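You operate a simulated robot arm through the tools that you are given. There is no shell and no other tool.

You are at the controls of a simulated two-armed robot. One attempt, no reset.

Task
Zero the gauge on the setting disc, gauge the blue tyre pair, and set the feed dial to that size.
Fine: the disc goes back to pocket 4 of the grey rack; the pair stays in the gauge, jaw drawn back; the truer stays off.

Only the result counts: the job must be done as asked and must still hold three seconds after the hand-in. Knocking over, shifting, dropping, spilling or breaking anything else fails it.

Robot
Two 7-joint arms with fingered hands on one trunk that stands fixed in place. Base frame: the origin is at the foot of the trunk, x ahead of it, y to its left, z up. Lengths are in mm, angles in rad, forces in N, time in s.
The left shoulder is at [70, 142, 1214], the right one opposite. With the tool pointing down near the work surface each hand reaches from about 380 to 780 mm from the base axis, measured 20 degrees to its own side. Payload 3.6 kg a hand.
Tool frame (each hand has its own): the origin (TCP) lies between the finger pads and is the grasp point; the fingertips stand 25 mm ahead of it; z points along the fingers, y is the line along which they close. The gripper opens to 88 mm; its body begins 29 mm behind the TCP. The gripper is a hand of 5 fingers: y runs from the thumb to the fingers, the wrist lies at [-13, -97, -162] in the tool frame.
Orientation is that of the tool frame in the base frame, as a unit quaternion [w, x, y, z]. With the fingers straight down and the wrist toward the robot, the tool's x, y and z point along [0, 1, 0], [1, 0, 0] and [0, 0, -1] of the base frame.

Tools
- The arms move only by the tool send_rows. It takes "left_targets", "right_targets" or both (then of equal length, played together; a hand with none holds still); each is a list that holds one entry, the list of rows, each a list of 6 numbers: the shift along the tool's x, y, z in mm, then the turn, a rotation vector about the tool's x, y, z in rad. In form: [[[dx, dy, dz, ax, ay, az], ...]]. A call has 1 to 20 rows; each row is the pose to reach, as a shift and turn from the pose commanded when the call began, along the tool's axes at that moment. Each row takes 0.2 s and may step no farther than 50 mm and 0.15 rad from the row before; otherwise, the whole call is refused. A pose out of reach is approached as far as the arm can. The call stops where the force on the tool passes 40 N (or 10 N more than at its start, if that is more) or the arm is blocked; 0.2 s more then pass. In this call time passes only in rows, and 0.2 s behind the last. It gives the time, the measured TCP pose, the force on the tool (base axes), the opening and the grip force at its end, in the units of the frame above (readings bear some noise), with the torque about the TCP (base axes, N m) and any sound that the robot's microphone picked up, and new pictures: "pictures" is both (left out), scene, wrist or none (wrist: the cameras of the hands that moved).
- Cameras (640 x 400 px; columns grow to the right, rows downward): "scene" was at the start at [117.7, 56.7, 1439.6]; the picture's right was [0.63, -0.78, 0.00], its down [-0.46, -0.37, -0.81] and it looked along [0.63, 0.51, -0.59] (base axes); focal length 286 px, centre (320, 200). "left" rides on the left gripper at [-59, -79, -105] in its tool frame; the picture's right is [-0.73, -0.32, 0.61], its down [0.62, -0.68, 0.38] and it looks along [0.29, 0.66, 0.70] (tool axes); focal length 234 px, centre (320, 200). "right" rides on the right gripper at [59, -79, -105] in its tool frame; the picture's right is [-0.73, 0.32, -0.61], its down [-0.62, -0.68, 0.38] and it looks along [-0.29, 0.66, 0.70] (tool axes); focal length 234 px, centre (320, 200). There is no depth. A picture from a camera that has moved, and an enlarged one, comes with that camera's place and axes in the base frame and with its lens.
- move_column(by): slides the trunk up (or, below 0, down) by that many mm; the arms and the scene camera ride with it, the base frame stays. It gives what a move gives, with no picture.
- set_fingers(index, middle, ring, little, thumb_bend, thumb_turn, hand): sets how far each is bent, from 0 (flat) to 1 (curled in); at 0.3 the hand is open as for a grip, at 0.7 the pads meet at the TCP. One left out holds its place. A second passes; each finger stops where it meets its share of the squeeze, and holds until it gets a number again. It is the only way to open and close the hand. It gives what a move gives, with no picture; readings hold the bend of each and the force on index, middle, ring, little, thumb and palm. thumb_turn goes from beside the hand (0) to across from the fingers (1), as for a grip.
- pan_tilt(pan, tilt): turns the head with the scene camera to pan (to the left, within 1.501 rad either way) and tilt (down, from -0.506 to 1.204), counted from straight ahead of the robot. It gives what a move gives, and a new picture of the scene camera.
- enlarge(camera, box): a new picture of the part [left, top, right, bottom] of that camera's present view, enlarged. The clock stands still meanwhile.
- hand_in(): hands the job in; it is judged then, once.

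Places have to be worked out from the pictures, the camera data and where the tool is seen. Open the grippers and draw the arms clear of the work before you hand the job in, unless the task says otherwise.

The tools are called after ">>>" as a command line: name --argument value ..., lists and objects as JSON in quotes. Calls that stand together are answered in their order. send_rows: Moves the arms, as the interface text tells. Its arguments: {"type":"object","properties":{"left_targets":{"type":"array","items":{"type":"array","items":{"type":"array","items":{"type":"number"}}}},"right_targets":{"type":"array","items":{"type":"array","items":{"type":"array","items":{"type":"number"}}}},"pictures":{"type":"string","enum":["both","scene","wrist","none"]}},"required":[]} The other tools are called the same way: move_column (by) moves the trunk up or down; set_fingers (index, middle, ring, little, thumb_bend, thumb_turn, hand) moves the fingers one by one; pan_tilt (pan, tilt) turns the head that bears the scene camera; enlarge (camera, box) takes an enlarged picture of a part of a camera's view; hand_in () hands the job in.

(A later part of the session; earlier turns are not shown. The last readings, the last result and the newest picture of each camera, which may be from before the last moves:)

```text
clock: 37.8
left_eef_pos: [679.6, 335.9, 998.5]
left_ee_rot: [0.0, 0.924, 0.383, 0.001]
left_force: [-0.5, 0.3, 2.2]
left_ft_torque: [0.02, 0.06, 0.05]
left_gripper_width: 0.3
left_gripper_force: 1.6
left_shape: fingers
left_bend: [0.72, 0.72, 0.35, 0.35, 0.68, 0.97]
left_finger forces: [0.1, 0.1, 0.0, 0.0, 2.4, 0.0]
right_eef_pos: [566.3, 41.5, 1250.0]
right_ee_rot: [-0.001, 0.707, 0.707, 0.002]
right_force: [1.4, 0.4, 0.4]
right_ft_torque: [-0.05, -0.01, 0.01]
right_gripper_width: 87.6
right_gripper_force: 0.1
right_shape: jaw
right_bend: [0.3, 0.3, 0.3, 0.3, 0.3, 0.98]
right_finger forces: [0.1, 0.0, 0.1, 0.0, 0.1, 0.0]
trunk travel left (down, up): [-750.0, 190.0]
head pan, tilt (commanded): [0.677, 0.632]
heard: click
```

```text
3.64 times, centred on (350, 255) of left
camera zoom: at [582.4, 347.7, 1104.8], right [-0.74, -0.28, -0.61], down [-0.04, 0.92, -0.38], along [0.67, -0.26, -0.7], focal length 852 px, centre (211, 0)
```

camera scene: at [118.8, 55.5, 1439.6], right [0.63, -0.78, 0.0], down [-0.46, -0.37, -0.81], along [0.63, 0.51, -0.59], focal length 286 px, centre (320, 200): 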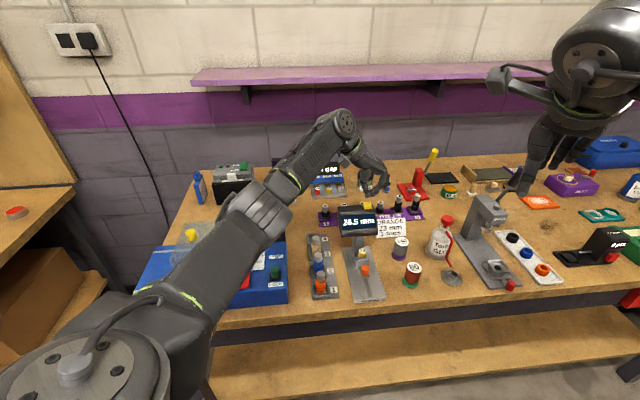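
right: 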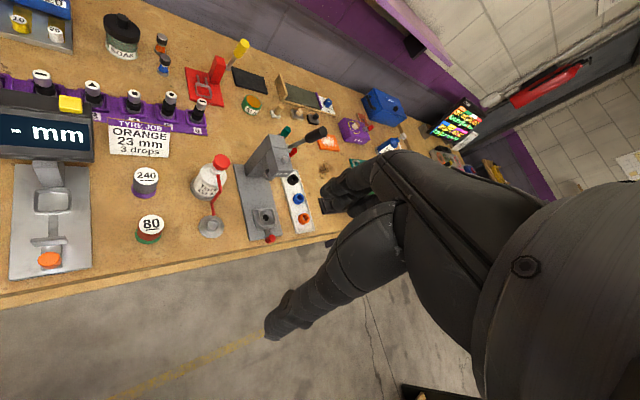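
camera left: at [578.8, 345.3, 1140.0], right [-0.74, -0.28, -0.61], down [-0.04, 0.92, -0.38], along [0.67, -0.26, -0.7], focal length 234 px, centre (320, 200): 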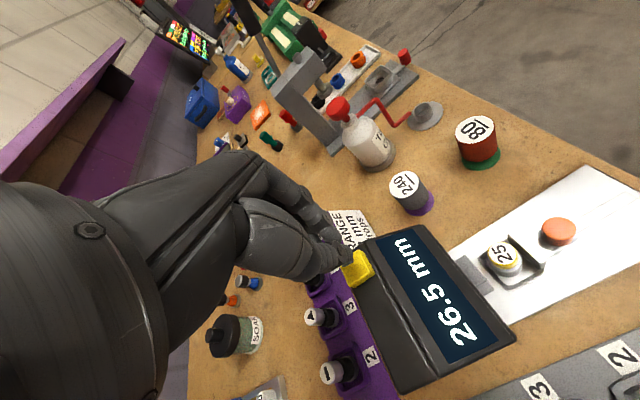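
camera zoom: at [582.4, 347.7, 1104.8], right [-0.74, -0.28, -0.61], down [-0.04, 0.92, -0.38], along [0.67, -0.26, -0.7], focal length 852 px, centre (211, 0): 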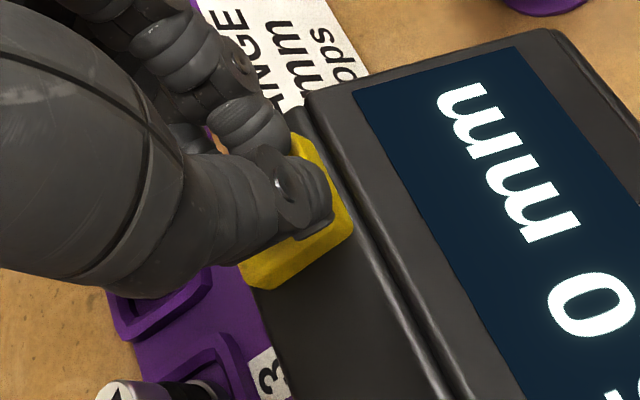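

A click was heard and the display now reads 25.0 mm — the gauge is zeroed. I'll lift off and return to above the knob with the earlier yaw.

>>> send_rows --left_targets '[[[0, 0, -15, 0, 0, 0], [0, 0, -36, 0, 0, 0], [-43, -10.7, -36, 0, 0, 0], [-86, -21.3, -36, 0, 0, 0], [-129, -32, -36, 0, 0, 0.1], [-129, -32, -36, 0, 0, 0.22], [-129, -32, -36, 0, 0, 0.33], [-129, -32, -36, 0, 0, 0.436]]]' --pictures "none"

>>> set_fingers --hand "left" --index 0.45 --middle 0.45 --thumb_bend 0.42

>>> enlarge --camera "scene" --box '[320, 190, 410, 310]'

>>> enlarge --camera "right" --box '[0, 50, 200, 290]'

```text
clock: 39.6
left_eef_pos: [565.5, 265.1, 1035.2]
left_ee_rot: [0.0, 0.985, 0.173, -0.001]
left_force: [0.9, -0.7, 0.4]
left_ft_torque: [0.0, 0.0, -0.01]
left_gripper_width: 0.1
left_gripper_force: 0.1
left_shape: fingers
left_bend: [0.72, 0.72, 0.35, 0.35, 0.68, 0.97]
left_finger forces: [0.0, 0.0, 0.1, 0.1, 0.0, 0.0]
right_eef_pos: [565.8, 41.7, 1249.1]
right_ee_rot: [0.0, 0.707, 0.707, 0.001]
right_force: [-0.4, -0.1, 0.5]
right_ft_torque: [0.04, -0.02, 0.02]
right_gripper_width: 87.9
right_gripper_force: 0.1
right_shape: jaw
right_bend: [0.3, 0.3, 0.3, 0.3, 0.3, 0.98]
right_finger forces: [0.0, 0.0, 0.0, 0.0, 0.0, 0.0]
trunk travel left (down, up): [-750.0, 190.0]
head pan, tilt (commanded): [0.677, 0.632]
```

```text
clock: 40.6
left_eef_pos: [564.2, 264.9, 1036.2]
left_ee_rot: [0.0, 0.985, 0.174, 0.0]
left_force: [-0.5, -0.1, 0.1]
left_ft_torque: [0.02, -0.02, 0.01]
left_gripper_width: 55.5
left_gripper_force: 0.1
left_shape: fingers
left_bend: [0.45, 0.45, 0.35, 0.35, 0.42, 0.97]
left_finger forces: [0.0, 0.0, 0.0, 0.0, 0.1, 0.1]
right_eef_pos: [564.9, 42.1, 1249.1]
right_ee_rot: [-0.001, 0.707, 0.707, 0.0]
right_force: [-0.5, -0.5, 0.5]
right_ft_torque: [0.02, 0.02, 0.0]
right_gripper_width: 87.8
right_gripper_force: 0.1
right_shape: jaw
right_bend: [0.3, 0.3, 0.3, 0.3, 0.3, 0.98]
right_finger forces: [0.0, 0.0, 0.0, 0.0, 0.0, 0.1]
trunk travel left (down, up): [-750.0, 190.0]
head pan, tilt (commanded): [0.677, 0.632]
```

```text
3.33 times, centred on (365, 250) of scene
camera zoom: at [117.8, 56.6, 1439.6], right [0.63, -0.78, 0.0], down [-0.46, -0.37, -0.81], along [0.63, 0.51, -0.59], focal length 953 px, centre (170, 33)
```

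zoom: 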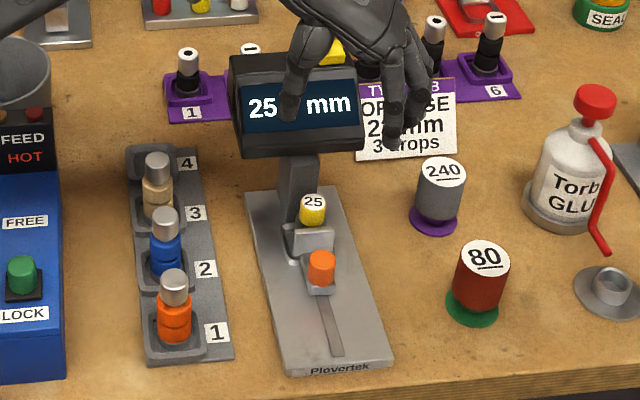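

```text
1.67 times, centred on (100, 170) of right
camera zoom: at [485.4, 99.3, 1354.6], right [0.32, -0.73, 0.61], down [-0.68, -0.62, -0.38], along [0.66, -0.29, -0.7], focal length 390 px, centre (687, 250)
```

zoom: 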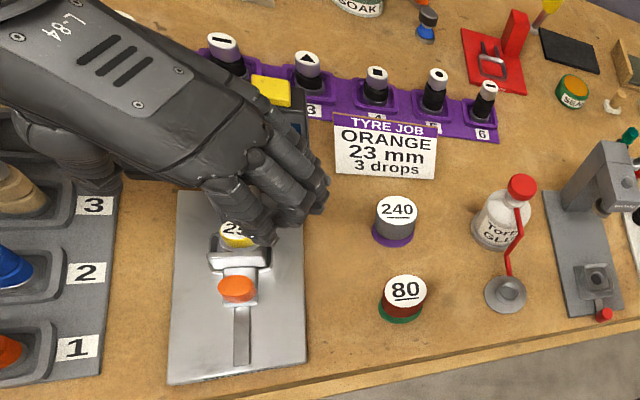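

The jaw sits against the disc; the knob is ~10 mm nearer than my last release pose (fingers had slipped along it). I'll lower with that offset to z≈925 and re-check the alignment.

>>> send_rows --left_targets '[[[-5, 0, 40, 0, 0, 0], [-10, -0.5, 80, 0, 0, 0], [-10, -0.5, 112, 0, 0, 0]]]' --pictures "none"

>>> enlarge --camera "left" --box '[270, 170, 410, 300]'

>>> enlarge --camera "scene" --box '[335, 220, 395, 300]'

```text
clock: 41.4
left_eef_pos: [555.1, 262.2, 923.0]
left_ee_rot: [0.001, 0.985, 0.173, 0.0]
left_force: [-0.5, 0.1, 0.4]
left_ft_torque: [0.04, -0.02, -0.02]
left_gripper_width: 55.0
left_gripper_force: 0.1
left_shape: fingers
left_bend: [0.45, 0.45, 0.35, 0.35, 0.42, 0.97]
left_finger forces: [0.1, 0.1, 0.0, 0.0, 0.1, 0.1]
right_eef_pos: [565.9, 42.4, 1250.4]
right_ee_rot: [-0.001, 0.708, 0.707, 0.001]
right_force: [0.0, -0.2, -0.4]
right_ft_torque: [0.0, 0.01, 0.01]
right_gripper_width: 87.7
right_gripper_force: 0.0
right_shape: jaw
right_bend: [0.3, 0.3, 0.3, 0.3, 0.3, 0.98]
right_finger forces: [0.0, 0.0, 0.0, 0.0, 0.1, 0.1]
trunk travel left (down, up): [-750.0, 190.0]
head pan, tilt (commanded): [0.677, 0.632]
```

```text
3.08 times, centred on (340, 235) of left
camera zoom: at [473.4, 316.5, 1028.3], right [-0.79, 0.06, -0.61], down [0.35, 0.85, -0.38], along [0.5, -0.52, -0.7], focal length 720 px, centre (258, 92)
```

zoom: 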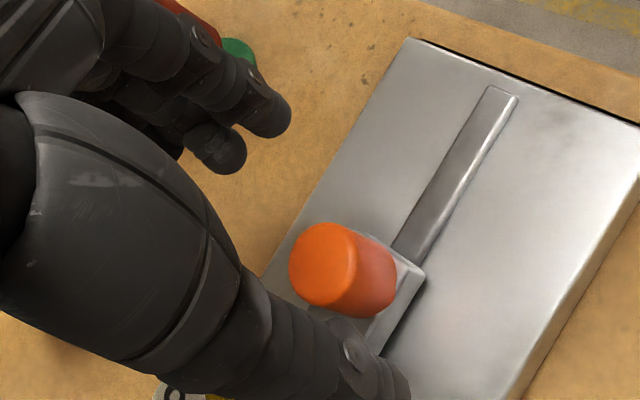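

```text
5.00 times, centred on (365, 260) of scene
camera zoom: at [118.1, 56.7, 1439.7], right [0.63, -0.78, 0.0], down [-0.46, -0.37, -0.81], along [0.63, 0.51, -0.59], focal length 1429 px, centre (95, -100)
```

zoom: 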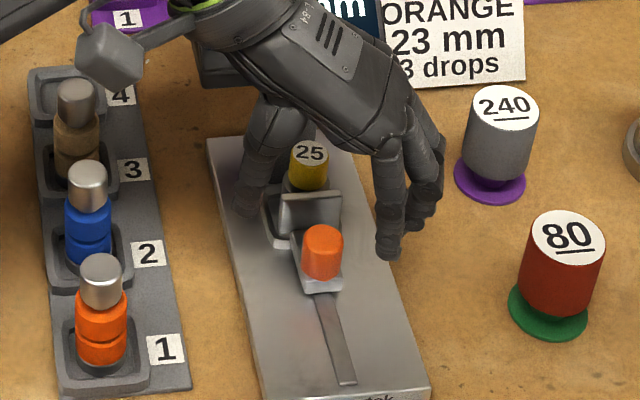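

Knob is ~3 mm ahead and ~4.5 mm right of where the pinch will close. I open the thumb a bit more, correct, and lower to the grip height.

>>> set_fingers --hand "left" --thumb_bend 0.37

>>> send_rows --left_targets '[[[3.4, 4.5, 10, 0, 0, 0], [3.4, 4.5, 22, 0, 0, 0], [3.4, 4.5, 35, 0, 0, 0]]]' --pictures "none"

>>> enlarge --camera "left" --box '[260, 160, 400, 300]'

>>> enlarge --camera "scene" --box '[335, 220, 395, 300]'

```text
clock: 42.4
left_eef_pos: [554.9, 262.7, 922.4]
left_ee_rot: [-0.001, 0.985, 0.174, 0.0]
left_force: [0.8, 0.0, -0.2]
left_ft_torque: [0.02, 0.0, -0.02]
left_gripper_width: 60.6
left_gripper_force: 0.0
left_shape: fingers
left_bend: [0.45, 0.45, 0.35, 0.35, 0.37, 0.97]
left_finger forces: [0.0, 0.0, 0.1, 0.0, 0.0, 0.0]
right_eef_pos: [565.9, 41.9, 1250.0]
right_ee_rot: [-0.001, 0.707, 0.707, 0.001]
right_force: [-0.7, 0.0, -0.7]
right_ft_torque: [0.0, 0.02, 0.04]
right_gripper_width: 87.7
right_gripper_force: 0.0
right_shape: jaw
right_bend: [0.3, 0.3, 0.3, 0.3, 0.3, 0.98]
right_finger forces: [0.1, 0.0, 0.1, 0.0, 0.0, 0.0]
trunk travel left (down, up): [-750.0, 190.0]
head pan, tilt (commanded): [0.677, 0.632]
```

```text
clock: 43.2
left_eef_pos: [560.3, 261.0, 888.3]
left_ee_rot: [0.0, 0.985, 0.173, 0.0]
left_force: [0.5, -0.5, 0.2]
left_ft_torque: [-0.01, -0.03, 0.01]
left_gripper_width: 60.8
left_gripper_force: 0.1
left_shape: fingers
left_bend: [0.45, 0.45, 0.35, 0.35, 0.37, 0.97]
left_finger forces: [0.1, 0.0, 0.1, 0.1, 0.1, 0.0]
right_eef_pos: [566.2, 41.6, 1250.3]
right_ee_rot: [0.001, 0.708, 0.707, 0.001]
right_force: [-1.0, -0.1, -0.7]
right_ft_torque: [-0.04, -0.01, 0.0]
right_gripper_width: 87.9
right_gripper_force: 0.0
right_shape: jaw
right_bend: [0.3, 0.3, 0.3, 0.3, 0.3, 0.98]
right_finger forces: [0.0, 0.1, 0.0, 0.0, 0.1, 0.0]
trunk travel left (down, up): [-750.0, 190.0]
head pan, tilt (commanded): [0.677, 0.632]
```

```text
2.86 times, centred on (330, 230) of left
camera zoom: at [478.7, 313.7, 994.5], right [-0.79, 0.05, -0.61], down [0.35, 0.85, -0.38], along [0.5, -0.52, -0.7], focal length 669 px, centre (291, 114)
```

zoom: 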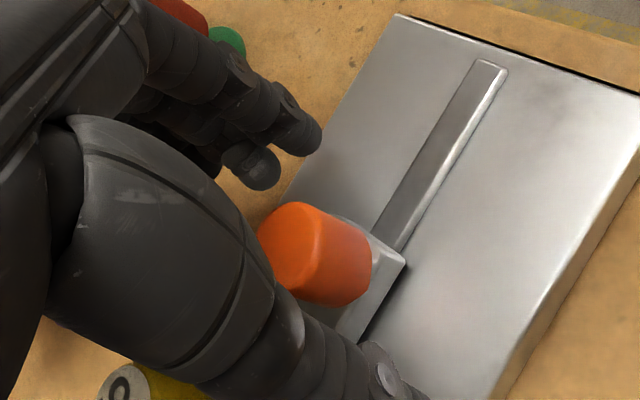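

```text
5.00 times, centred on (365, 260) of scene
camera zoom: at [117.9, 56.7, 1439.6], right [0.63, -0.78, 0.0], down [-0.46, -0.37, -0.81], along [0.63, 0.51, -0.59], focal length 1429 px, centre (95, -100)
```

zoom: 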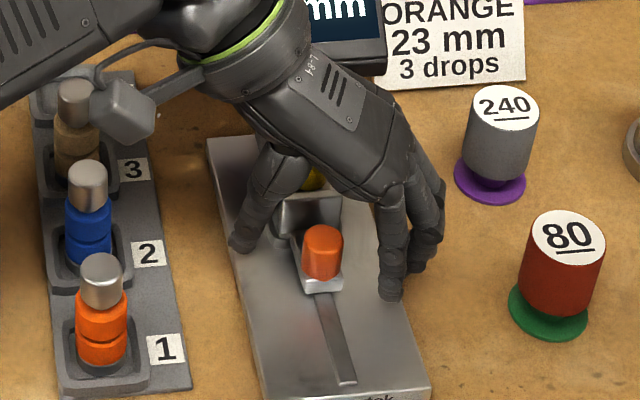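

Knob is well inside the grasp. I close on it.

>>> set_fingers --hand "left" --index 0.74 --middle 0.74 --thumb_bend 0.74

>>> enlarge --camera "left" --box '[260, 160, 400, 300]'

>>> enlarge --camera "scene" --box '[335, 220, 395, 300]'

```text
clock: 44.2
left_eef_pos: [561.2, 258.1, 887.6]
left_ee_rot: [0.0, 0.985, 0.174, 0.0]
left_force: [0.3, -2.8, -6.9]
left_ft_torque: [-0.03, 0.03, -0.06]
left_gripper_width: 9.0
left_gripper_force: 8.6
left_shape: fingers
left_bend: [0.72, 0.72, 0.35, 0.35, 0.65, 0.96]
left_finger forces: [6.1, 5.1, 0.1, 0.1, 6.4, 0.0]
right_eef_pos: [567.3, 41.1, 1248.6]
right_ee_rot: [-0.001, 0.708, 0.707, 0.001]
right_force: [-0.1, -0.1, 0.4]
right_ft_torque: [0.02, 0.01, 0.0]
right_gripper_width: 87.8
right_gripper_force: 0.1
right_shape: jaw
right_bend: [0.3, 0.3, 0.3, 0.3, 0.3, 0.98]
right_finger forces: [0.0, 0.0, 0.0, 0.0, 0.0, 0.0]
trunk travel left (down, up): [-750.0, 190.0]
head pan, tilt (commanded): [0.677, 0.632]
```

```text
2.86 times, centred on (330, 230) of left
camera zoom: at [479.3, 313.4, 994.0], right [-0.79, 0.06, -0.61], down [0.35, 0.85, -0.38], along [0.5, -0.52, -0.7], focal length 669 px, centre (291, 114)
```

zoom: 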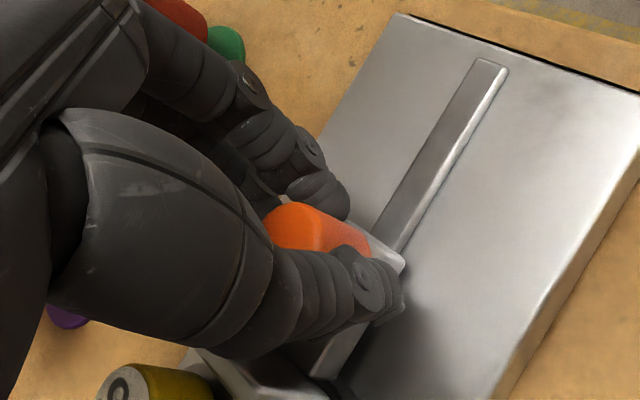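

```text
5.00 times, centred on (365, 260) of scene
camera zoom: at [119.0, 56.3, 1439.5], right [0.63, -0.78, 0.0], down [-0.46, -0.37, -0.81], along [0.63, 0.51, -0.59], focal length 1429 px, centre (95, -100)
```

zoom: 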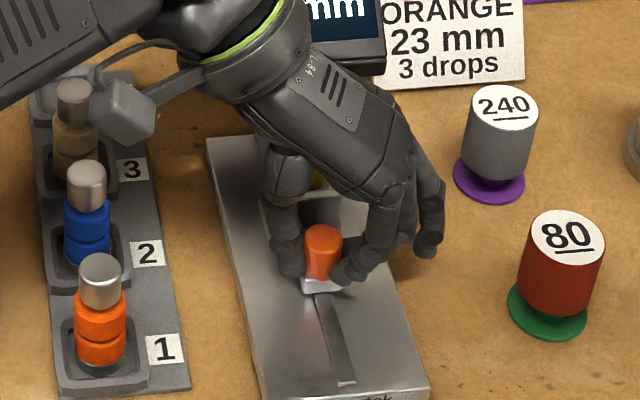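

Gripped. I draw the jaw back along −a by 50 mm.

>>> send_rows --left_targets '[[[-4.5, 2.1, 0, 0, 0, 0], [-9.1, 4.2, 0, 0, 0, 0], [-18.1, 8.4, 0, 0, 0, 0], [-27.2, 12.6, 0, 0, 0, 0], [-36.3, 16.8, 0, 0, 0, 0], [-46, 21.3, 0, 0, 0, 0]]]' --pictures "none"

>>> enlarge --camera "scene" --box '[330, 200, 400, 305]'

>>> enlarge --camera "left" --box '[220, 160, 400, 340]'

```text
clock: 45.6
left_eef_pos: [524.9, 224.6, 888.4]
left_ee_rot: [0.0, 0.985, 0.174, 0.0]
left_force: [2.0, -1.1, -4.0]
left_ft_torque: [0.05, 0.0, -0.01]
left_gripper_width: 7.9
left_gripper_force: 8.6
left_shape: fingers
left_bend: [0.73, 0.72, 0.35, 0.35, 0.65, 0.96]
left_finger forces: [4.9, 5.7, 0.0, 0.0, 6.6, 0.0]
right_eef_pos: [566.2, 41.2, 1248.4]
right_ee_rot: [-0.001, 0.708, 0.706, 0.0]
right_force: [0.2, 0.1, 0.5]
right_ft_torque: [0.01, 0.01, 0.01]
right_gripper_width: 87.5
right_gripper_force: 0.1
right_shape: jaw
right_bend: [0.3, 0.3, 0.3, 0.3, 0.3, 0.98]
right_finger forces: [0.0, 0.1, 0.0, 0.0, 0.0, 0.0]
trunk travel left (down, up): [-750.0, 190.0]
head pan, tilt (commanded): [0.677, 0.632]
```

```text
3.81 times, centred on (365, 252) of scene
camera zoom: at [118.7, 56.6, 1439.6], right [0.63, -0.78, 0.0], down [-0.46, -0.37, -0.81], along [0.63, 0.51, -0.59], focal length 1089 px, centre (149, 0)
```

zoom: 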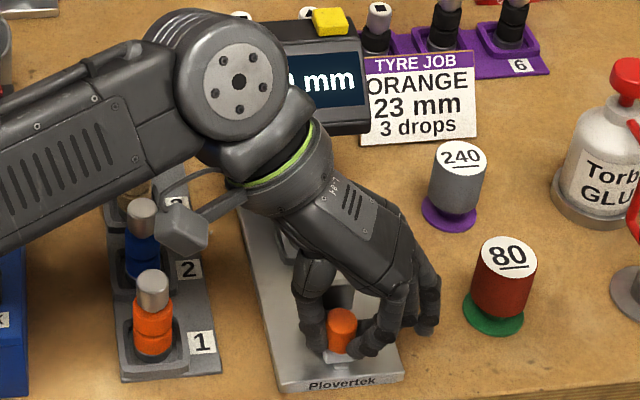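

```text
2.22 times, centred on (310, 250) of left
camera zoom: at [443.8, 277.8, 993.7], right [-0.79, 0.05, -0.61], down [0.35, 0.85, -0.38], along [0.5, -0.52, -0.7], focal length 520 px, centre (342, 89)
```

zoom: 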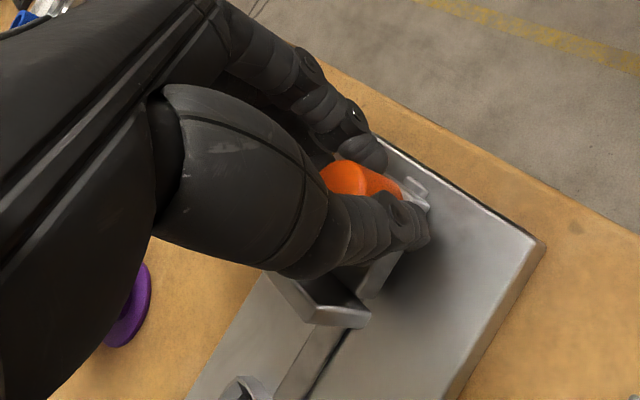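

Jaw is back near its starting place. I open the hand and rise 90 mm, then look.

>>> set_fingers --hand "left" --index 0.45 --middle 0.45 --thumb_bend 0.4

>>> send_rows --left_targets '[[[0, 0, -30, 0, 0, 0], [0, 0, -70, 0, 0, 0], [0, 0, -92, 0, 0, 0]]]' --pictures "none"

>>> enlarge --camera "scene" --box '[330, 200, 400, 305]'

>>> enlarge --camera "left" --box '[220, 160, 480, 380]'

```text
clock: 46.6
left_eef_pos: [525.1, 224.3, 887.1]
left_ee_rot: [0.0, 0.985, 0.173, 0.0]
left_force: [-0.5, -0.6, -0.1]
left_ft_torque: [0.01, 0.01, 0.0]
left_gripper_width: 57.4
left_gripper_force: 0.0
left_shape: fingers
left_bend: [0.45, 0.45, 0.35, 0.35, 0.4, 0.97]
left_finger forces: [0.0, 0.0, 0.0, 0.1, 0.0, 0.0]
right_eef_pos: [565.6, 42.0, 1248.9]
right_ee_rot: [-0.001, 0.707, 0.707, 0.0]
right_force: [0.7, 0.8, 0.6]
right_ft_torque: [0.03, -0.02, 0.0]
right_gripper_width: 87.8
right_gripper_force: 0.2
right_shape: jaw
right_bend: [0.3, 0.3, 0.3, 0.3, 0.3, 0.98]
right_finger forces: [0.0, 0.0, 0.1, 0.0, 0.0, 0.1]
trunk travel left (down, up): [-750.0, 190.0]
head pan, tilt (commanded): [0.677, 0.632]
```

```text
clock: 47.4
left_eef_pos: [525.4, 222.8, 980.9]
left_ee_rot: [0.0, 0.985, 0.174, 0.001]
left_force: [-0.1, -0.3, 0.4]
left_ft_torque: [0.0, 0.0, -0.01]
left_gripper_width: 57.7
left_gripper_force: 0.0
left_shape: fingers
left_bend: [0.45, 0.45, 0.35, 0.35, 0.4, 0.97]
left_finger forces: [0.1, 0.0, 0.1, 0.0, 0.0, 0.0]
right_eef_pos: [566.4, 41.7, 1249.5]
right_ee_rot: [0.0, 0.707, 0.707, 0.0]
right_force: [0.0, 0.5, -0.6]
right_ft_torque: [0.03, -0.01, 0.0]
right_gripper_width: 87.9
right_gripper_force: 0.0
right_shape: jaw
right_bend: [0.3, 0.3, 0.3, 0.3, 0.3, 0.98]
right_finger forces: [0.0, 0.0, 0.0, 0.1, 0.0, 0.0]
trunk travel left (down, up): [-750.0, 190.0]
head pan, tilt (commanded): [0.677, 0.632]
```

```text
3.81 times, centred on (365, 252) of scene
camera zoom: at [117.7, 56.6, 1439.6], right [0.63, -0.78, 0.0], down [-0.46, -0.37, -0.81], along [0.63, 0.51, -0.59], focal length 1089 px, centre (149, 0)
```

zoom: 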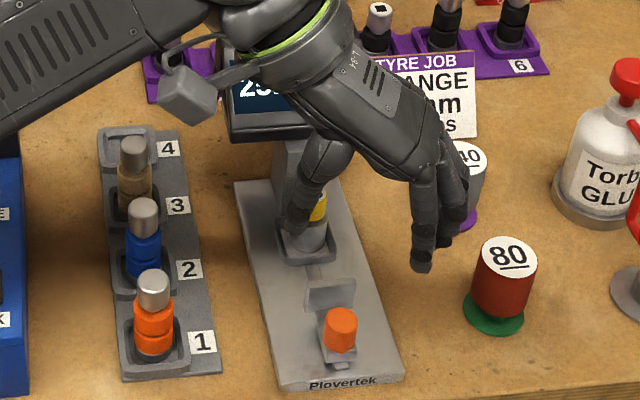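

```text
1.82 times, centred on (350, 270) of left
camera zoom: at [444.0, 277.2, 1087.3], right [-0.79, 0.06, -0.61], down [0.35, 0.85, -0.38], along [0.5, -0.52, -0.7], focal length 426 px, centre (266, 73)
```

zoom: 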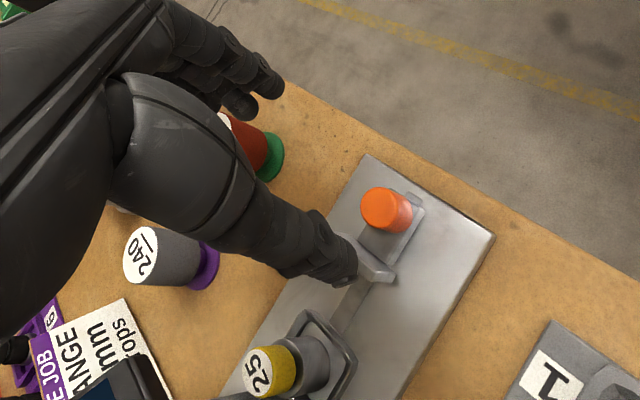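

Jaw is drawn back and the disc is still upright. I move the open hand above the disc in the nest and measure.

>>> send_rows --left_targets '[[[43, -19.6, 0, 0, 0, 0], [86.3, -39.3, 0, 0, 0, 0], [86.3, -39.3, 35, 0, 0, 0]]]' --pictures "none"

>>> enlarge --camera "scene" --box '[335, 205, 395, 275]'

>>> enlarge --camera "left" --box '[280, 180, 420, 300]'

```text
clock: 48.2
left_eef_pos: [593.4, 290.7, 943.8]
left_ee_rot: [0.0, 0.985, 0.174, 0.0]
left_force: [0.3, 0.1, 0.0]
left_ft_torque: [-0.02, 0.01, -0.02]
left_gripper_width: 57.5
left_gripper_force: 0.1
left_shape: fingers
left_bend: [0.45, 0.45, 0.35, 0.35, 0.4, 0.97]
left_finger forces: [0.0, 0.1, 0.0, 0.0, 0.0, 0.0]
right_eef_pos: [565.2, 41.7, 1250.8]
right_ee_rot: [-0.001, 0.707, 0.707, 0.0]
right_force: [0.4, 0.0, 0.1]
right_ft_torque: [0.0, -0.01, -0.03]
right_gripper_width: 87.6
right_gripper_force: 0.0
right_shape: jaw
right_bend: [0.3, 0.3, 0.3, 0.3, 0.3, 0.98]
right_finger forces: [0.0, 0.0, 0.0, 0.0, 0.0, 0.1]
trunk travel left (down, up): [-750.0, 190.0]
head pan, tilt (commanded): [0.677, 0.632]
```

```text
5.71 times, centred on (365, 240) of scene
camera zoom: at [117.7, 56.7, 1439.7], right [0.63, -0.78, 0.0], down [-0.46, -0.37, -0.81], along [0.63, 0.51, -0.59], focal length 1634 px, centre (63, -29)
```

zoom: 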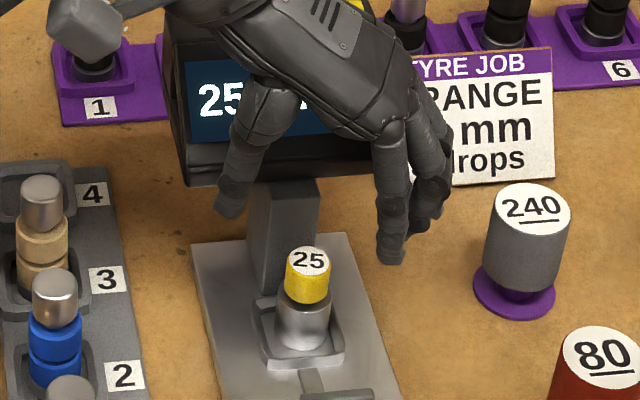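

```text
3.33 times, centred on (350, 240) of left
camera zoom: at [512.0, 345.0, 1049.1], right [-0.79, 0.06, -0.61], down [0.35, 0.85, -0.38], along [0.5, -0.52, -0.7], focal length 781 px, centre (220, 67)
```

zoom: 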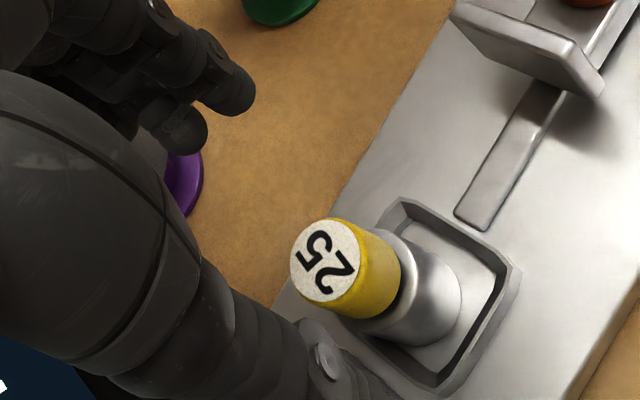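

Disc is upright near the nest's far side. I shift +1/+3 mm so it sits where the pinch equilibrates and lower to grip height (TCP ≈889).

>>> send_rows --left_targets '[[[1, 3, 15, 0, 0, 0], [1, 3, 35, 0, 0, 0], [1, 3, 55, 0, 0, 0]]]' --pictures "none"

>>> enlarge --camera "scene" --box '[335, 205, 395, 275]'

>>> enlarge --camera "left" --box '[260, 170, 400, 290]'

```text
clock: 49.0
left_eef_pos: [595.2, 286.7, 889.9]
left_ee_rot: [0.001, 0.985, 0.174, 0.0]
left_force: [-0.8, 0.4, 0.6]
left_ft_torque: [0.01, 0.03, 0.02]
left_gripper_width: 57.8
left_gripper_force: 0.1
left_shape: fingers
left_bend: [0.45, 0.45, 0.35, 0.35, 0.4, 0.97]
left_finger forces: [0.0, 0.0, 0.0, 0.0, 0.1, 0.0]
right_eef_pos: [564.8, 42.4, 1249.3]
right_ee_rot: [0.0, 0.707, 0.707, 0.001]
right_force: [0.2, -0.1, -0.8]
right_ft_torque: [0.02, 0.0, -0.01]
right_gripper_width: 87.8
right_gripper_force: 0.0
right_shape: jaw
right_bend: [0.3, 0.3, 0.3, 0.3, 0.3, 0.98]
right_finger forces: [0.1, 0.0, 0.1, 0.0, 0.0, 0.0]
trunk travel left (down, up): [-750.0, 190.0]
head pan, tilt (commanded): [0.677, 0.632]
```

```text
5.71 times, centred on (365, 240) of scene
camera zoom: at [118.0, 56.6, 1439.6], right [0.63, -0.78, 0.0], down [-0.46, -0.37, -0.81], along [0.63, 0.51, -0.59], focal length 1634 px, centre (63, -29)
```

zoom: 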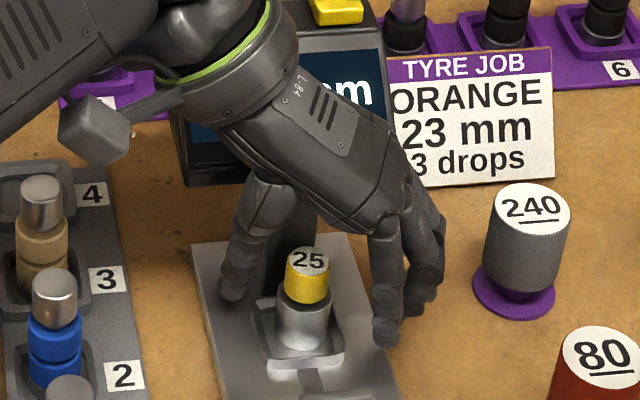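

```text
3.33 times, centred on (330, 230) of left
camera zoom: at [514.9, 341.7, 994.9], right [-0.79, 0.05, -0.61], down [0.35, 0.85, -0.38], along [0.5, -0.52, -0.7], focal length 781 px, centre (287, 100)
```

zoom: 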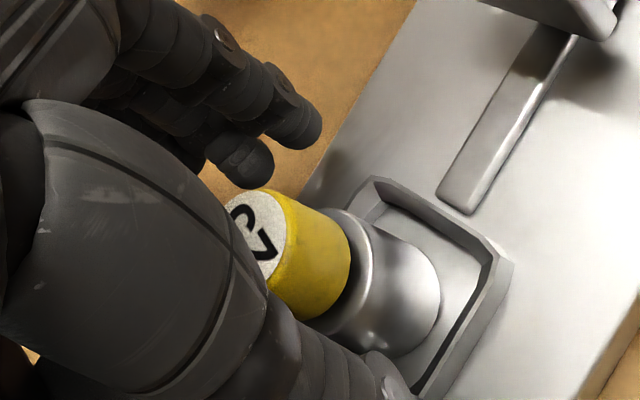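

The disc is midway between thumb and fingers. I close.

>>> set_fingers --hand "left" --index 0.72 --middle 0.72 --thumb_bend 0.72

>>> enlarge --camera "scene" --box '[335, 205, 395, 275]'

>>> enlarge --camera "left" --box '[260, 170, 400, 290]'

```text
clock: 50.0
left_eef_pos: [596.6, 288.0, 889.9]
left_ee_rot: [-0.001, 0.985, 0.173, 0.0]
left_force: [-0.2, -0.1, 0.3]
left_ft_torque: [0.0, 0.01, -0.01]
left_gripper_width: 15.3
left_gripper_force: 8.6
left_shape: fingers
left_bend: [0.71, 0.71, 0.35, 0.35, 0.61, 0.96]
left_finger forces: [5.2, 3.2, 0.0, 0.1, 8.7, 0.0]
right_eef_pos: [566.5, 43.3, 1250.6]
right_ee_rot: [0.0, 0.707, 0.707, 0.0]
right_force: [-0.8, 0.6, 0.4]
right_ft_torque: [0.02, 0.02, -0.03]
right_gripper_width: 87.8
right_gripper_force: 0.0
right_shape: jaw
right_bend: [0.3, 0.3, 0.3, 0.3, 0.3, 0.98]
right_finger forces: [0.1, 0.1, 0.1, 0.0, 0.0, 0.0]
trunk travel left (down, up): [-750.0, 190.0]
head pan, tilt (commanded): [0.677, 0.632]
```

```text
5.71 times, centred on (365, 240) of scene
camera zoom: at [118.0, 56.7, 1439.6], right [0.63, -0.78, 0.0], down [-0.46, -0.37, -0.81], along [0.63, 0.51, -0.59], focal length 1634 px, centre (63, -29)
```

zoom: 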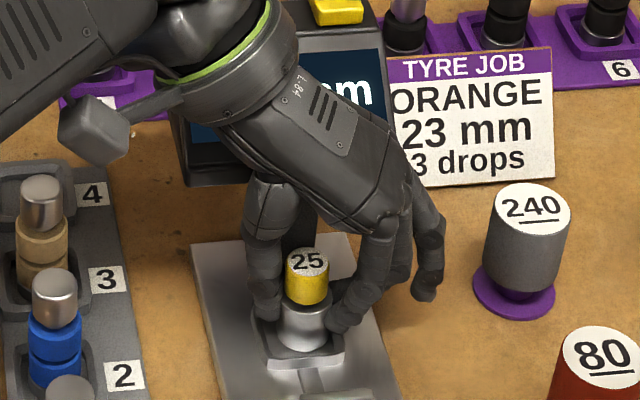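

```text
3.33 times, centred on (330, 230) of left
camera zoom: at [514.8, 341.8, 995.0], right [-0.79, 0.05, -0.61], down [0.35, 0.85, -0.38], along [0.5, -0.52, -0.7], focal length 781 px, centre (287, 100)
```

zoom: 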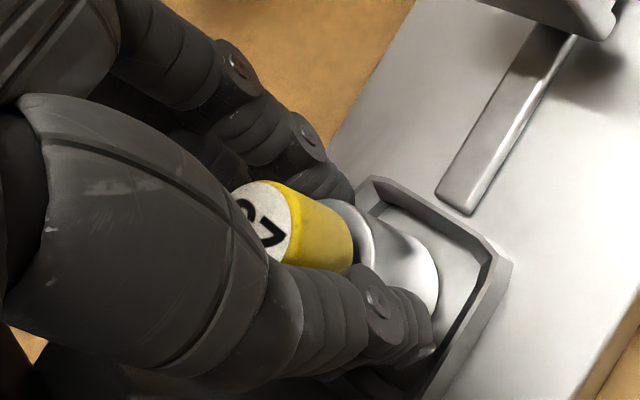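

The disc is gripped upright without having moved. I lift it 95 mm, carry it left past the head, and rotate back to the bench-aligned yaw.

>>> send_rows --left_targets '[[[0, 0, -15, 0, 0, 0], [0, 0, -50, 0, 0, 0], [0, 0, -97, 0, 0, 0], [-16.6, -35.6, -97, 0, 0, 0], [-33.2, -71.3, -97, 0, 0, 0], [-49.8, -107, -97, 0, 0, 0], [-49.8, -107, -97, 0, 0, -0.145], [-49.8, -107, -97, 0, 0, -0.29], [-49.8, -107, -97, 0, 0, -0.436]]]' --pictures "none"

>>> set_fingers --hand "left" --ring 0.45 --little 0.45

>>> enlarge --camera "scene" --box '[270, 180, 370, 280]'

>>> enlarge --camera "left" --box '[270, 170, 470, 320]'

```text
clock: 52.0
left_eef_pos: [510.6, 371.5, 987.0]
left_ee_rot: [0.0, 0.924, 0.383, 0.0]
left_force: [0.0, -0.4, -0.9]
left_ft_torque: [0.01, -0.01, 0.01]
left_gripper_width: 15.3
left_gripper_force: 8.1
left_shape: fingers
left_bend: [0.71, 0.71, 0.35, 0.35, 0.61, 0.96]
left_finger forces: [5.1, 3.5, 0.0, 0.1, 8.5, 0.0]
right_eef_pos: [565.6, 41.1, 1249.7]
right_ee_rot: [-0.001, 0.707, 0.707, 0.001]
right_force: [-0.3, 0.5, 0.0]
right_ft_torque: [0.03, 0.01, -0.05]
right_gripper_width: 87.9
right_gripper_force: 0.0
right_shape: jaw
right_bend: [0.3, 0.3, 0.3, 0.3, 0.3, 0.98]
right_finger forces: [0.0, 0.1, 0.0, 0.1, 0.1, 0.0]
trunk travel left (down, up): [-750.0, 190.0]
head pan, tilt (commanded): [0.677, 0.632]
```

```text
clock: 53.0
left_eef_pos: [511.9, 369.6, 987.6]
left_ee_rot: [0.001, 0.924, 0.383, 0.0]
left_force: [-0.4, 0.7, -0.5]
left_ft_torque: [-0.05, 0.0, 0.01]
left_gripper_width: 15.4
left_gripper_force: 8.5
left_shape: fingers
left_bend: [0.71, 0.71, 0.45, 0.45, 0.61, 0.96]
left_finger forces: [5.0, 3.4, 0.0, 0.1, 8.5, 0.0]
right_eef_pos: [564.8, 41.5, 1250.0]
right_ee_rot: [-0.001, 0.708, 0.707, 0.001]
right_force: [0.1, 1.2, -0.2]
right_ft_torque: [0.03, 0.02, -0.02]
right_gripper_width: 87.7
right_gripper_force: 0.1
right_shape: jaw
right_bend: [0.3, 0.3, 0.3, 0.3, 0.3, 0.98]
right_finger forces: [0.1, 0.1, 0.0, 0.0, 0.0, 0.1]
trunk travel left (down, up): [-750.0, 190.0]
head pan, tilt (commanded): [0.677, 0.632]
```

```text
4.00 times, centred on (320, 230) of scene
camera zoom: at [117.9, 56.8, 1439.6], right [0.63, -0.78, 0.0], down [-0.46, -0.37, -0.81], along [0.63, 0.51, -0.59], focal length 1144 px, centre (320, 80)
```

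zoom: 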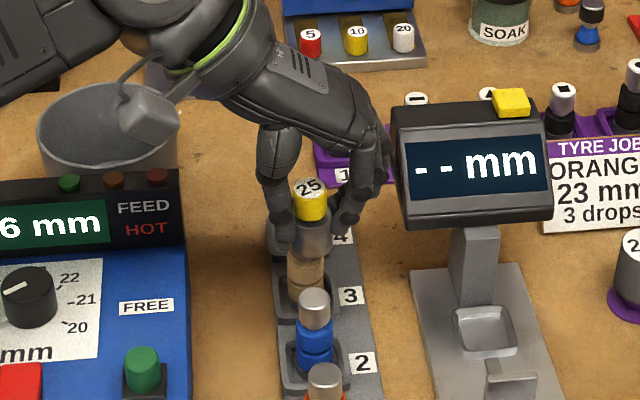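

```text
2.67 times, centred on (370, 245) of left
camera zoom: at [414.7, 384.6, 1092.6], right [-0.74, -0.29, -0.61], down [-0.04, 0.92, -0.38], along [0.67, -0.26, -0.7], focal length 624 px, centre (187, 80)
```

zoom: 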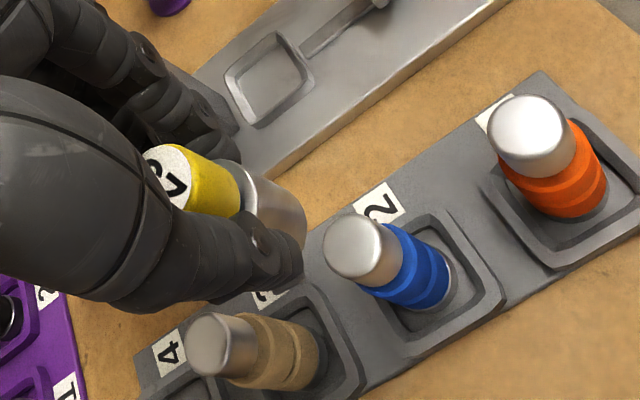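

The disc hangs upright. I move it forward 112 mm over pocket 4 and lower to z≈935 for a check.

>>> send_rows --left_targets '[[[38, 0, 0, 0, 0, 0], [76, 0, 0, 0, 0, 0], [112, 0, 0, 0, 0, 0], [112, 0, 26, 0, 0, 0], [112, 0, 52, 0, 0, 0]]]' --pictures "none"

>>> enlarge --camera "scene" --box '[285, 190, 345, 260]'

>>> enlarge --camera "left" --box '[280, 180, 420, 300]'

```text
clock: 54.2
left_eef_pos: [590.9, 450.0, 933.8]
left_ee_rot: [0.0, 0.924, 0.383, 0.0]
left_force: [0.1, -0.6, -1.2]
left_ft_torque: [0.0, 0.02, -0.01]
left_gripper_width: 15.4
left_gripper_force: 8.1
left_shape: fingers
left_bend: [0.71, 0.71, 0.45, 0.45, 0.61, 0.96]
left_finger forces: [5.1, 3.7, 0.1, 0.1, 8.5, 0.0]
right_eef_pos: [566.2, 43.9, 1249.6]
right_ee_rot: [-0.001, 0.706, 0.708, 0.001]
right_force: [0.3, 0.6, -0.4]
right_ft_torque: [0.01, 0.01, 0.03]
right_gripper_width: 87.9
right_gripper_force: 0.0
right_shape: jaw
right_bend: [0.3, 0.3, 0.3, 0.3, 0.3, 0.98]
right_finger forces: [0.0, 0.1, 0.1, 0.1, 0.1, 0.0]
trunk travel left (down, up): [-750.0, 190.0]
head pan, tilt (commanded): [0.677, 0.632]
```

```text
5.71 times, centred on (315, 225) of scene
camera zoom: at [118.4, 56.9, 1439.6], right [0.63, -0.78, 0.0], down [-0.46, -0.37, -0.81], along [0.63, 0.51, -0.59], focal length 1634 px, centre (349, 57)
```

zoom: 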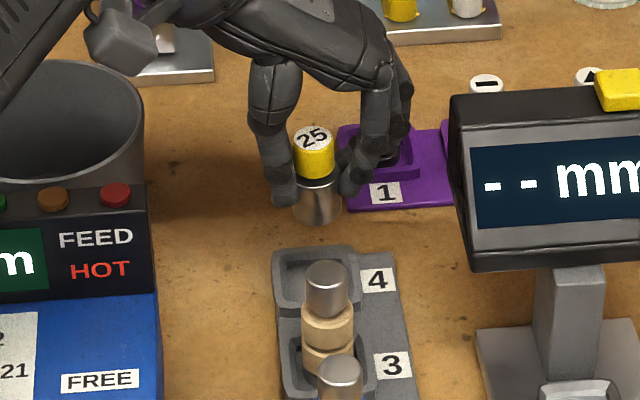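

```text
3.33 times, centred on (350, 240) of left
camera zoom: at [495.1, 463.3, 1039.9], right [-0.74, -0.29, -0.61], down [-0.04, 0.92, -0.38], along [0.67, -0.26, -0.7], focal length 781 px, centre (220, 67)
```

zoom: 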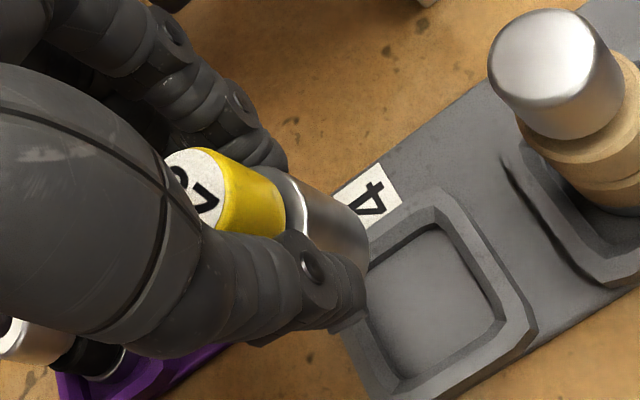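

Both views put the disc within ~2 mm of pocket 4's centre. I shift −1.5 mm along tool x and lower 34 mm to just above the rim, then check.

>>> send_rows --left_targets '[[[-1.5, 0, 17, 0, 0, 0], [-1.5, 0, 34, 0, 0, 0]]]' --pictures "none"

>>> enlarge --camera "scene" --box '[290, 200, 340, 260]'

>>> enlarge --camera "left" --box '[280, 190, 400, 290]'

```text
clock: 54.8
left_eef_pos: [589.6, 449.1, 902.2]
left_ee_rot: [0.0, 0.924, 0.383, 0.0]
left_force: [-0.7, -0.9, -0.3]
left_ft_torque: [0.0, -0.01, -0.01]
left_gripper_width: 14.9
left_gripper_force: 8.5
left_shape: fingers
left_bend: [0.71, 0.71, 0.45, 0.45, 0.61, 0.96]
left_finger forces: [5.1, 3.6, 0.0, 0.1, 8.5, 0.0]
right_eef_pos: [565.7, 39.8, 1249.8]
right_ee_rot: [-0.001, 0.707, 0.707, 0.001]
right_force: [-0.2, 0.0, 0.7]
right_ft_torque: [-0.02, -0.01, 0.02]
right_gripper_width: 87.6
right_gripper_force: 0.2
right_shape: jaw
right_bend: [0.3, 0.3, 0.3, 0.3, 0.3, 0.98]
right_finger forces: [0.1, 0.1, 0.0, 0.0, 0.0, 0.1]
trunk travel left (down, up): [-750.0, 190.0]
head pan, tilt (commanded): [0.677, 0.632]
```

```text
6.67 times, centred on (315, 230) of scene
camera zoom: at [118.6, 56.8, 1439.6], right [0.63, -0.78, 0.0], down [-0.46, -0.37, -0.81], along [0.63, 0.51, -0.59], focal length 1906 px, centre (353, 0)
```

zoom: 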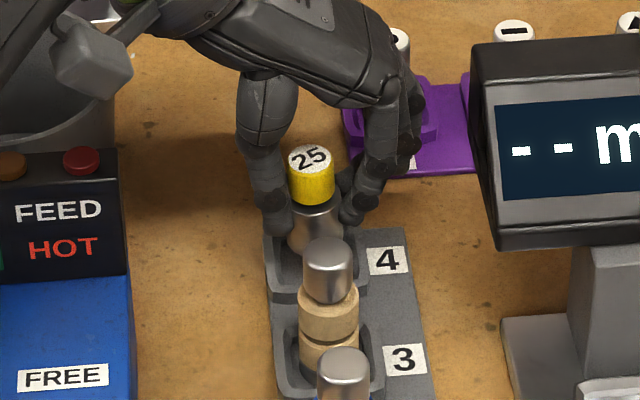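

```text
4.00 times, centred on (340, 240) of left
camera zoom: at [492.9, 462.8, 1006.3], right [-0.74, -0.28, -0.61], down [-0.04, 0.92, -0.38], along [0.67, -0.26, -0.7], focal length 937 px, centre (240, 40)
```

zoom: 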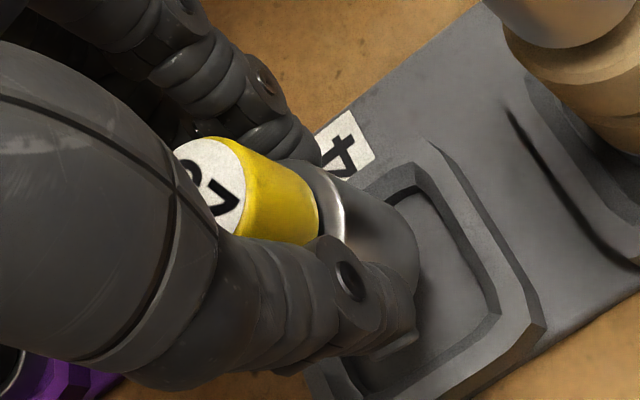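

Views agree within ~2 mm of pocket centre. I nudge and lower 10 mm, then go in 2 mm steps.

>>> send_rows --left_targets '[[[-0.8, 0.5, 5, 0, 0, 0], [-0.8, 0.5, 9, 0, 0, 0]]]' --pictures "none"

>>> send_rows --left_targets '[[[0, 0, 2, 0, 0, 0]]]' --pictures "none"

>>> enlarge --camera "scene" --box '[290, 200, 340, 260]'

>>> enlarge --camera "left" --box '[280, 190, 400, 290]'

```text
clock: 55.4
left_eef_pos: [589.2, 449.1, 891.6]
left_ee_rot: [0.0, 0.924, 0.383, -0.001]
left_force: [-0.3, 0.5, -0.7]
left_ft_torque: [-0.01, -0.01, 0.01]
left_gripper_width: 15.5
left_gripper_force: 8.6
left_shape: fingers
left_bend: [0.71, 0.71, 0.45, 0.45, 0.61, 0.96]
left_finger forces: [5.1, 3.6, 0.0, 0.1, 8.5, 0.1]
right_eef_pos: [567.1, 42.2, 1250.5]
right_ee_rot: [-0.001, 0.707, 0.707, 0.001]
right_force: [0.3, 0.4, -0.3]
right_ft_torque: [-0.04, 0.01, 0.01]
right_gripper_width: 87.5
right_gripper_force: 0.1
right_shape: jaw
right_bend: [0.3, 0.3, 0.3, 0.3, 0.3, 0.98]
right_finger forces: [0.0, 0.1, 0.0, 0.0, 0.1, 0.0]
trunk travel left (down, up): [-750.0, 190.0]
head pan, tilt (commanded): [0.677, 0.632]
```

```text
clock: 55.8
left_eef_pos: [588.4, 448.2, 890.1]
left_ee_rot: [0.0, 0.924, 0.383, 0.001]
left_force: [-0.5, 0.1, -1.8]
left_ft_torque: [0.01, 0.0, 0.01]
left_gripper_width: 15.0
left_gripper_force: 8.5
left_shape: fingers
left_bend: [0.71, 0.71, 0.45, 0.45, 0.61, 0.96]
left_finger forces: [5.1, 3.6, 0.0, 0.1, 8.5, 0.0]
right_eef_pos: [566.1, 42.2, 1249.6]
right_ee_rot: [-0.001, 0.707, 0.707, 0.001]
right_force: [0.2, 0.2, -0.2]
right_ft_torque: [0.01, 0.0, 0.02]
right_gripper_width: 87.6
right_gripper_force: 0.1
right_shape: jaw
right_bend: [0.3, 0.3, 0.3, 0.3, 0.3, 0.98]
right_finger forces: [0.1, 0.0, 0.1, 0.0, 0.1, 0.0]
trunk travel left (down, up): [-750.0, 190.0]
head pan, tilt (commanded): [0.677, 0.632]
```

```text
6.67 times, centred on (315, 230) of scene
camera zoom: at [118.1, 56.8, 1439.6], right [0.63, -0.78, 0.0], down [-0.46, -0.37, -0.81], along [0.63, 0.51, -0.59], focal length 1906 px, centre (353, 0)
```

zoom: 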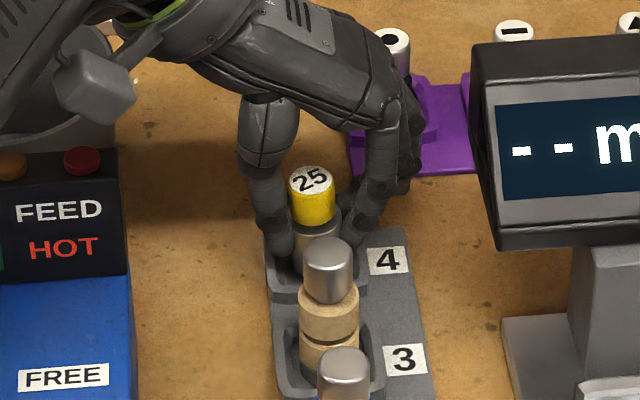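

```text
4.00 times, centred on (340, 240) of left
camera zoom: at [492.3, 462.1, 995.3], right [-0.74, -0.28, -0.61], down [-0.04, 0.92, -0.38], along [0.67, -0.26, -0.7], focal length 937 px, centre (240, 40)
```

zoom: 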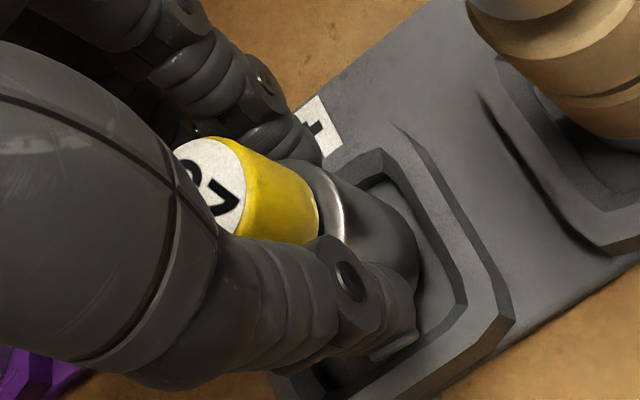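

The disc base is inside pocket 4's rim. I continue down in 2 mm steps until floor contact.

>>> send_rows --left_targets '[[[0, 0, 2, 0, 0, 0]]]' --pictures "none"

>>> send_rows --left_targets '[[[0, 0, 1.5, 0, 0, 0]]]' --pictures "none"

```text
clock: 56.2
left_eef_pos: [588.2, 447.2, 887.7]
left_ee_rot: [0.0, 0.924, 0.383, 0.0]
left_force: [-0.5, -0.1, -0.9]
left_ft_torque: [0.0, -0.02, 0.01]
left_gripper_width: 15.2
left_gripper_force: 8.6
left_shape: fingers
left_bend: [0.71, 0.71, 0.45, 0.45, 0.61, 0.96]
left_finger forces: [5.0, 3.6, 0.0, 0.0, 8.5, 0.0]
right_eef_pos: [564.7, 41.4, 1249.4]
right_ee_rot: [-0.001, 0.708, 0.707, 0.001]
right_force: [-1.1, 0.5, 0.3]
right_ft_torque: [0.01, -0.01, -0.02]
right_gripper_width: 87.6
right_gripper_force: 0.0
right_shape: jaw
right_bend: [0.3, 0.3, 0.3, 0.3, 0.3, 0.98]
right_finger forces: [0.1, 0.1, 0.0, 0.1, 0.1, 0.0]
trunk travel left (down, up): [-750.0, 190.0]
head pan, tilt (commanded): [0.677, 0.632]
```

```text
clock: 56.6
left_eef_pos: [589.1, 448.8, 886.7]
left_ee_rot: [0.0, 0.924, 0.383, -0.001]
left_force: [0.8, -1.1, -0.5]
left_ft_torque: [-0.02, -0.01, -0.01]
left_gripper_width: 15.7
left_gripper_force: 8.2
left_shape: fingers
left_bend: [0.71, 0.71, 0.45, 0.45, 0.61, 0.96]
left_finger forces: [5.1, 3.6, 0.0, 0.1, 8.6, 0.1]
right_eef_pos: [565.3, 40.9, 1249.6]
right_ee_rot: [0.0, 0.707, 0.707, 0.001]
right_force: [0.0, 0.2, 0.6]
right_ft_torque: [-0.02, 0.01, 0.03]
right_gripper_width: 87.3
right_gripper_force: 0.0
right_shape: jaw
right_bend: [0.3, 0.3, 0.3, 0.3, 0.3, 0.98]
right_finger forces: [0.0, 0.0, 0.1, 0.0, 0.0, 0.1]
trunk travel left (down, up): [-750.0, 190.0]
head pan, tilt (commanded): [0.677, 0.632]
```

Not touching yet at z≈886.5; a couple more 1.5 mm steps.

>>> send_rows --left_targets '[[[0, 0, 1.5, 0, 0, 0]]]' --pictures "none"

>>> send_rows --left_targets '[[[0, 0, 1.5, 0, 0, 0]]]' --pictures "none"

>>> enlarge --camera "scene" --box '[290, 200, 340, 260]'

```text
clock: 57.0
left_eef_pos: [587.9, 449.1, 885.5]
left_ee_rot: [0.0, 0.924, 0.383, 0.0]
left_force: [0.3, -0.2, -0.7]
left_ft_torque: [0.01, -0.04, 0.04]
left_gripper_width: 15.3
left_gripper_force: 8.5
left_shape: fingers
left_bend: [0.71, 0.71, 0.45, 0.45, 0.61, 0.96]
left_finger forces: [5.1, 3.6, 0.0, 0.1, 8.5, 0.0]
right_eef_pos: [566.0, 41.3, 1250.0]
right_ee_rot: [-0.001, 0.707, 0.707, 0.0]
right_force: [-0.1, 0.0, -0.6]
right_ft_torque: [-0.04, 0.04, -0.04]
right_gripper_width: 87.7
right_gripper_force: 0.0
right_shape: jaw
right_bend: [0.3, 0.3, 0.3, 0.3, 0.3, 0.98]
right_finger forces: [0.1, 0.0, 0.0, 0.0, 0.1, 0.0]
trunk travel left (down, up): [-750.0, 190.0]
head pan, tilt (commanded): [0.677, 0.632]
```

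```text
clock: 57.4
left_eef_pos: [588.7, 447.8, 882.3]
left_ee_rot: [0.001, 0.924, 0.383, -0.001]
left_force: [-0.6, -0.2, -0.9]
left_ft_torque: [0.01, -0.01, -0.01]
left_gripper_width: 15.0
left_gripper_force: 9.2
left_shape: fingers
left_bend: [0.71, 0.71, 0.45, 0.45, 0.61, 0.96]
left_finger forces: [5.1, 3.6, 0.0, 0.0, 8.5, 0.0]
right_eef_pos: [565.5, 41.3, 1249.6]
right_ee_rot: [0.0, 0.707, 0.707, 0.001]
right_force: [-0.4, -0.6, -0.2]
right_ft_torque: [0.02, -0.01, 0.01]
right_gripper_width: 87.5
right_gripper_force: 0.1
right_shape: jaw
right_bend: [0.3, 0.3, 0.3, 0.3, 0.3, 0.98]
right_finger forces: [0.0, 0.0, 0.1, 0.1, 0.1, 0.1]
trunk travel left (down, up): [-750.0, 190.0]
head pan, tilt (commanded): [0.677, 0.632]
```

```text
6.67 times, centred on (315, 230) of scene
camera zoom: at [118.1, 56.7, 1439.6], right [0.63, -0.78, 0.0], down [-0.46, -0.37, -0.81], along [0.63, 0.51, -0.59], focal length 1906 px, centre (353, 0)
```

zoom: 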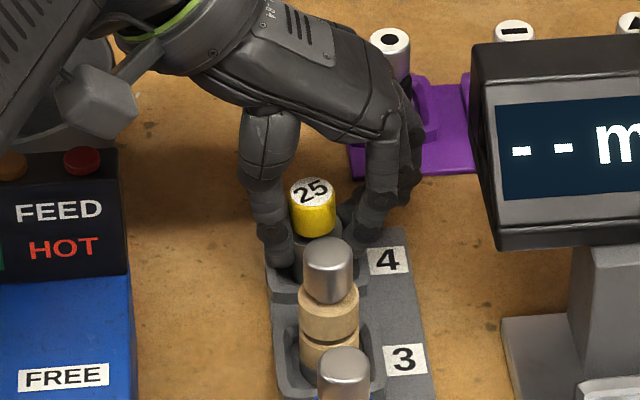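

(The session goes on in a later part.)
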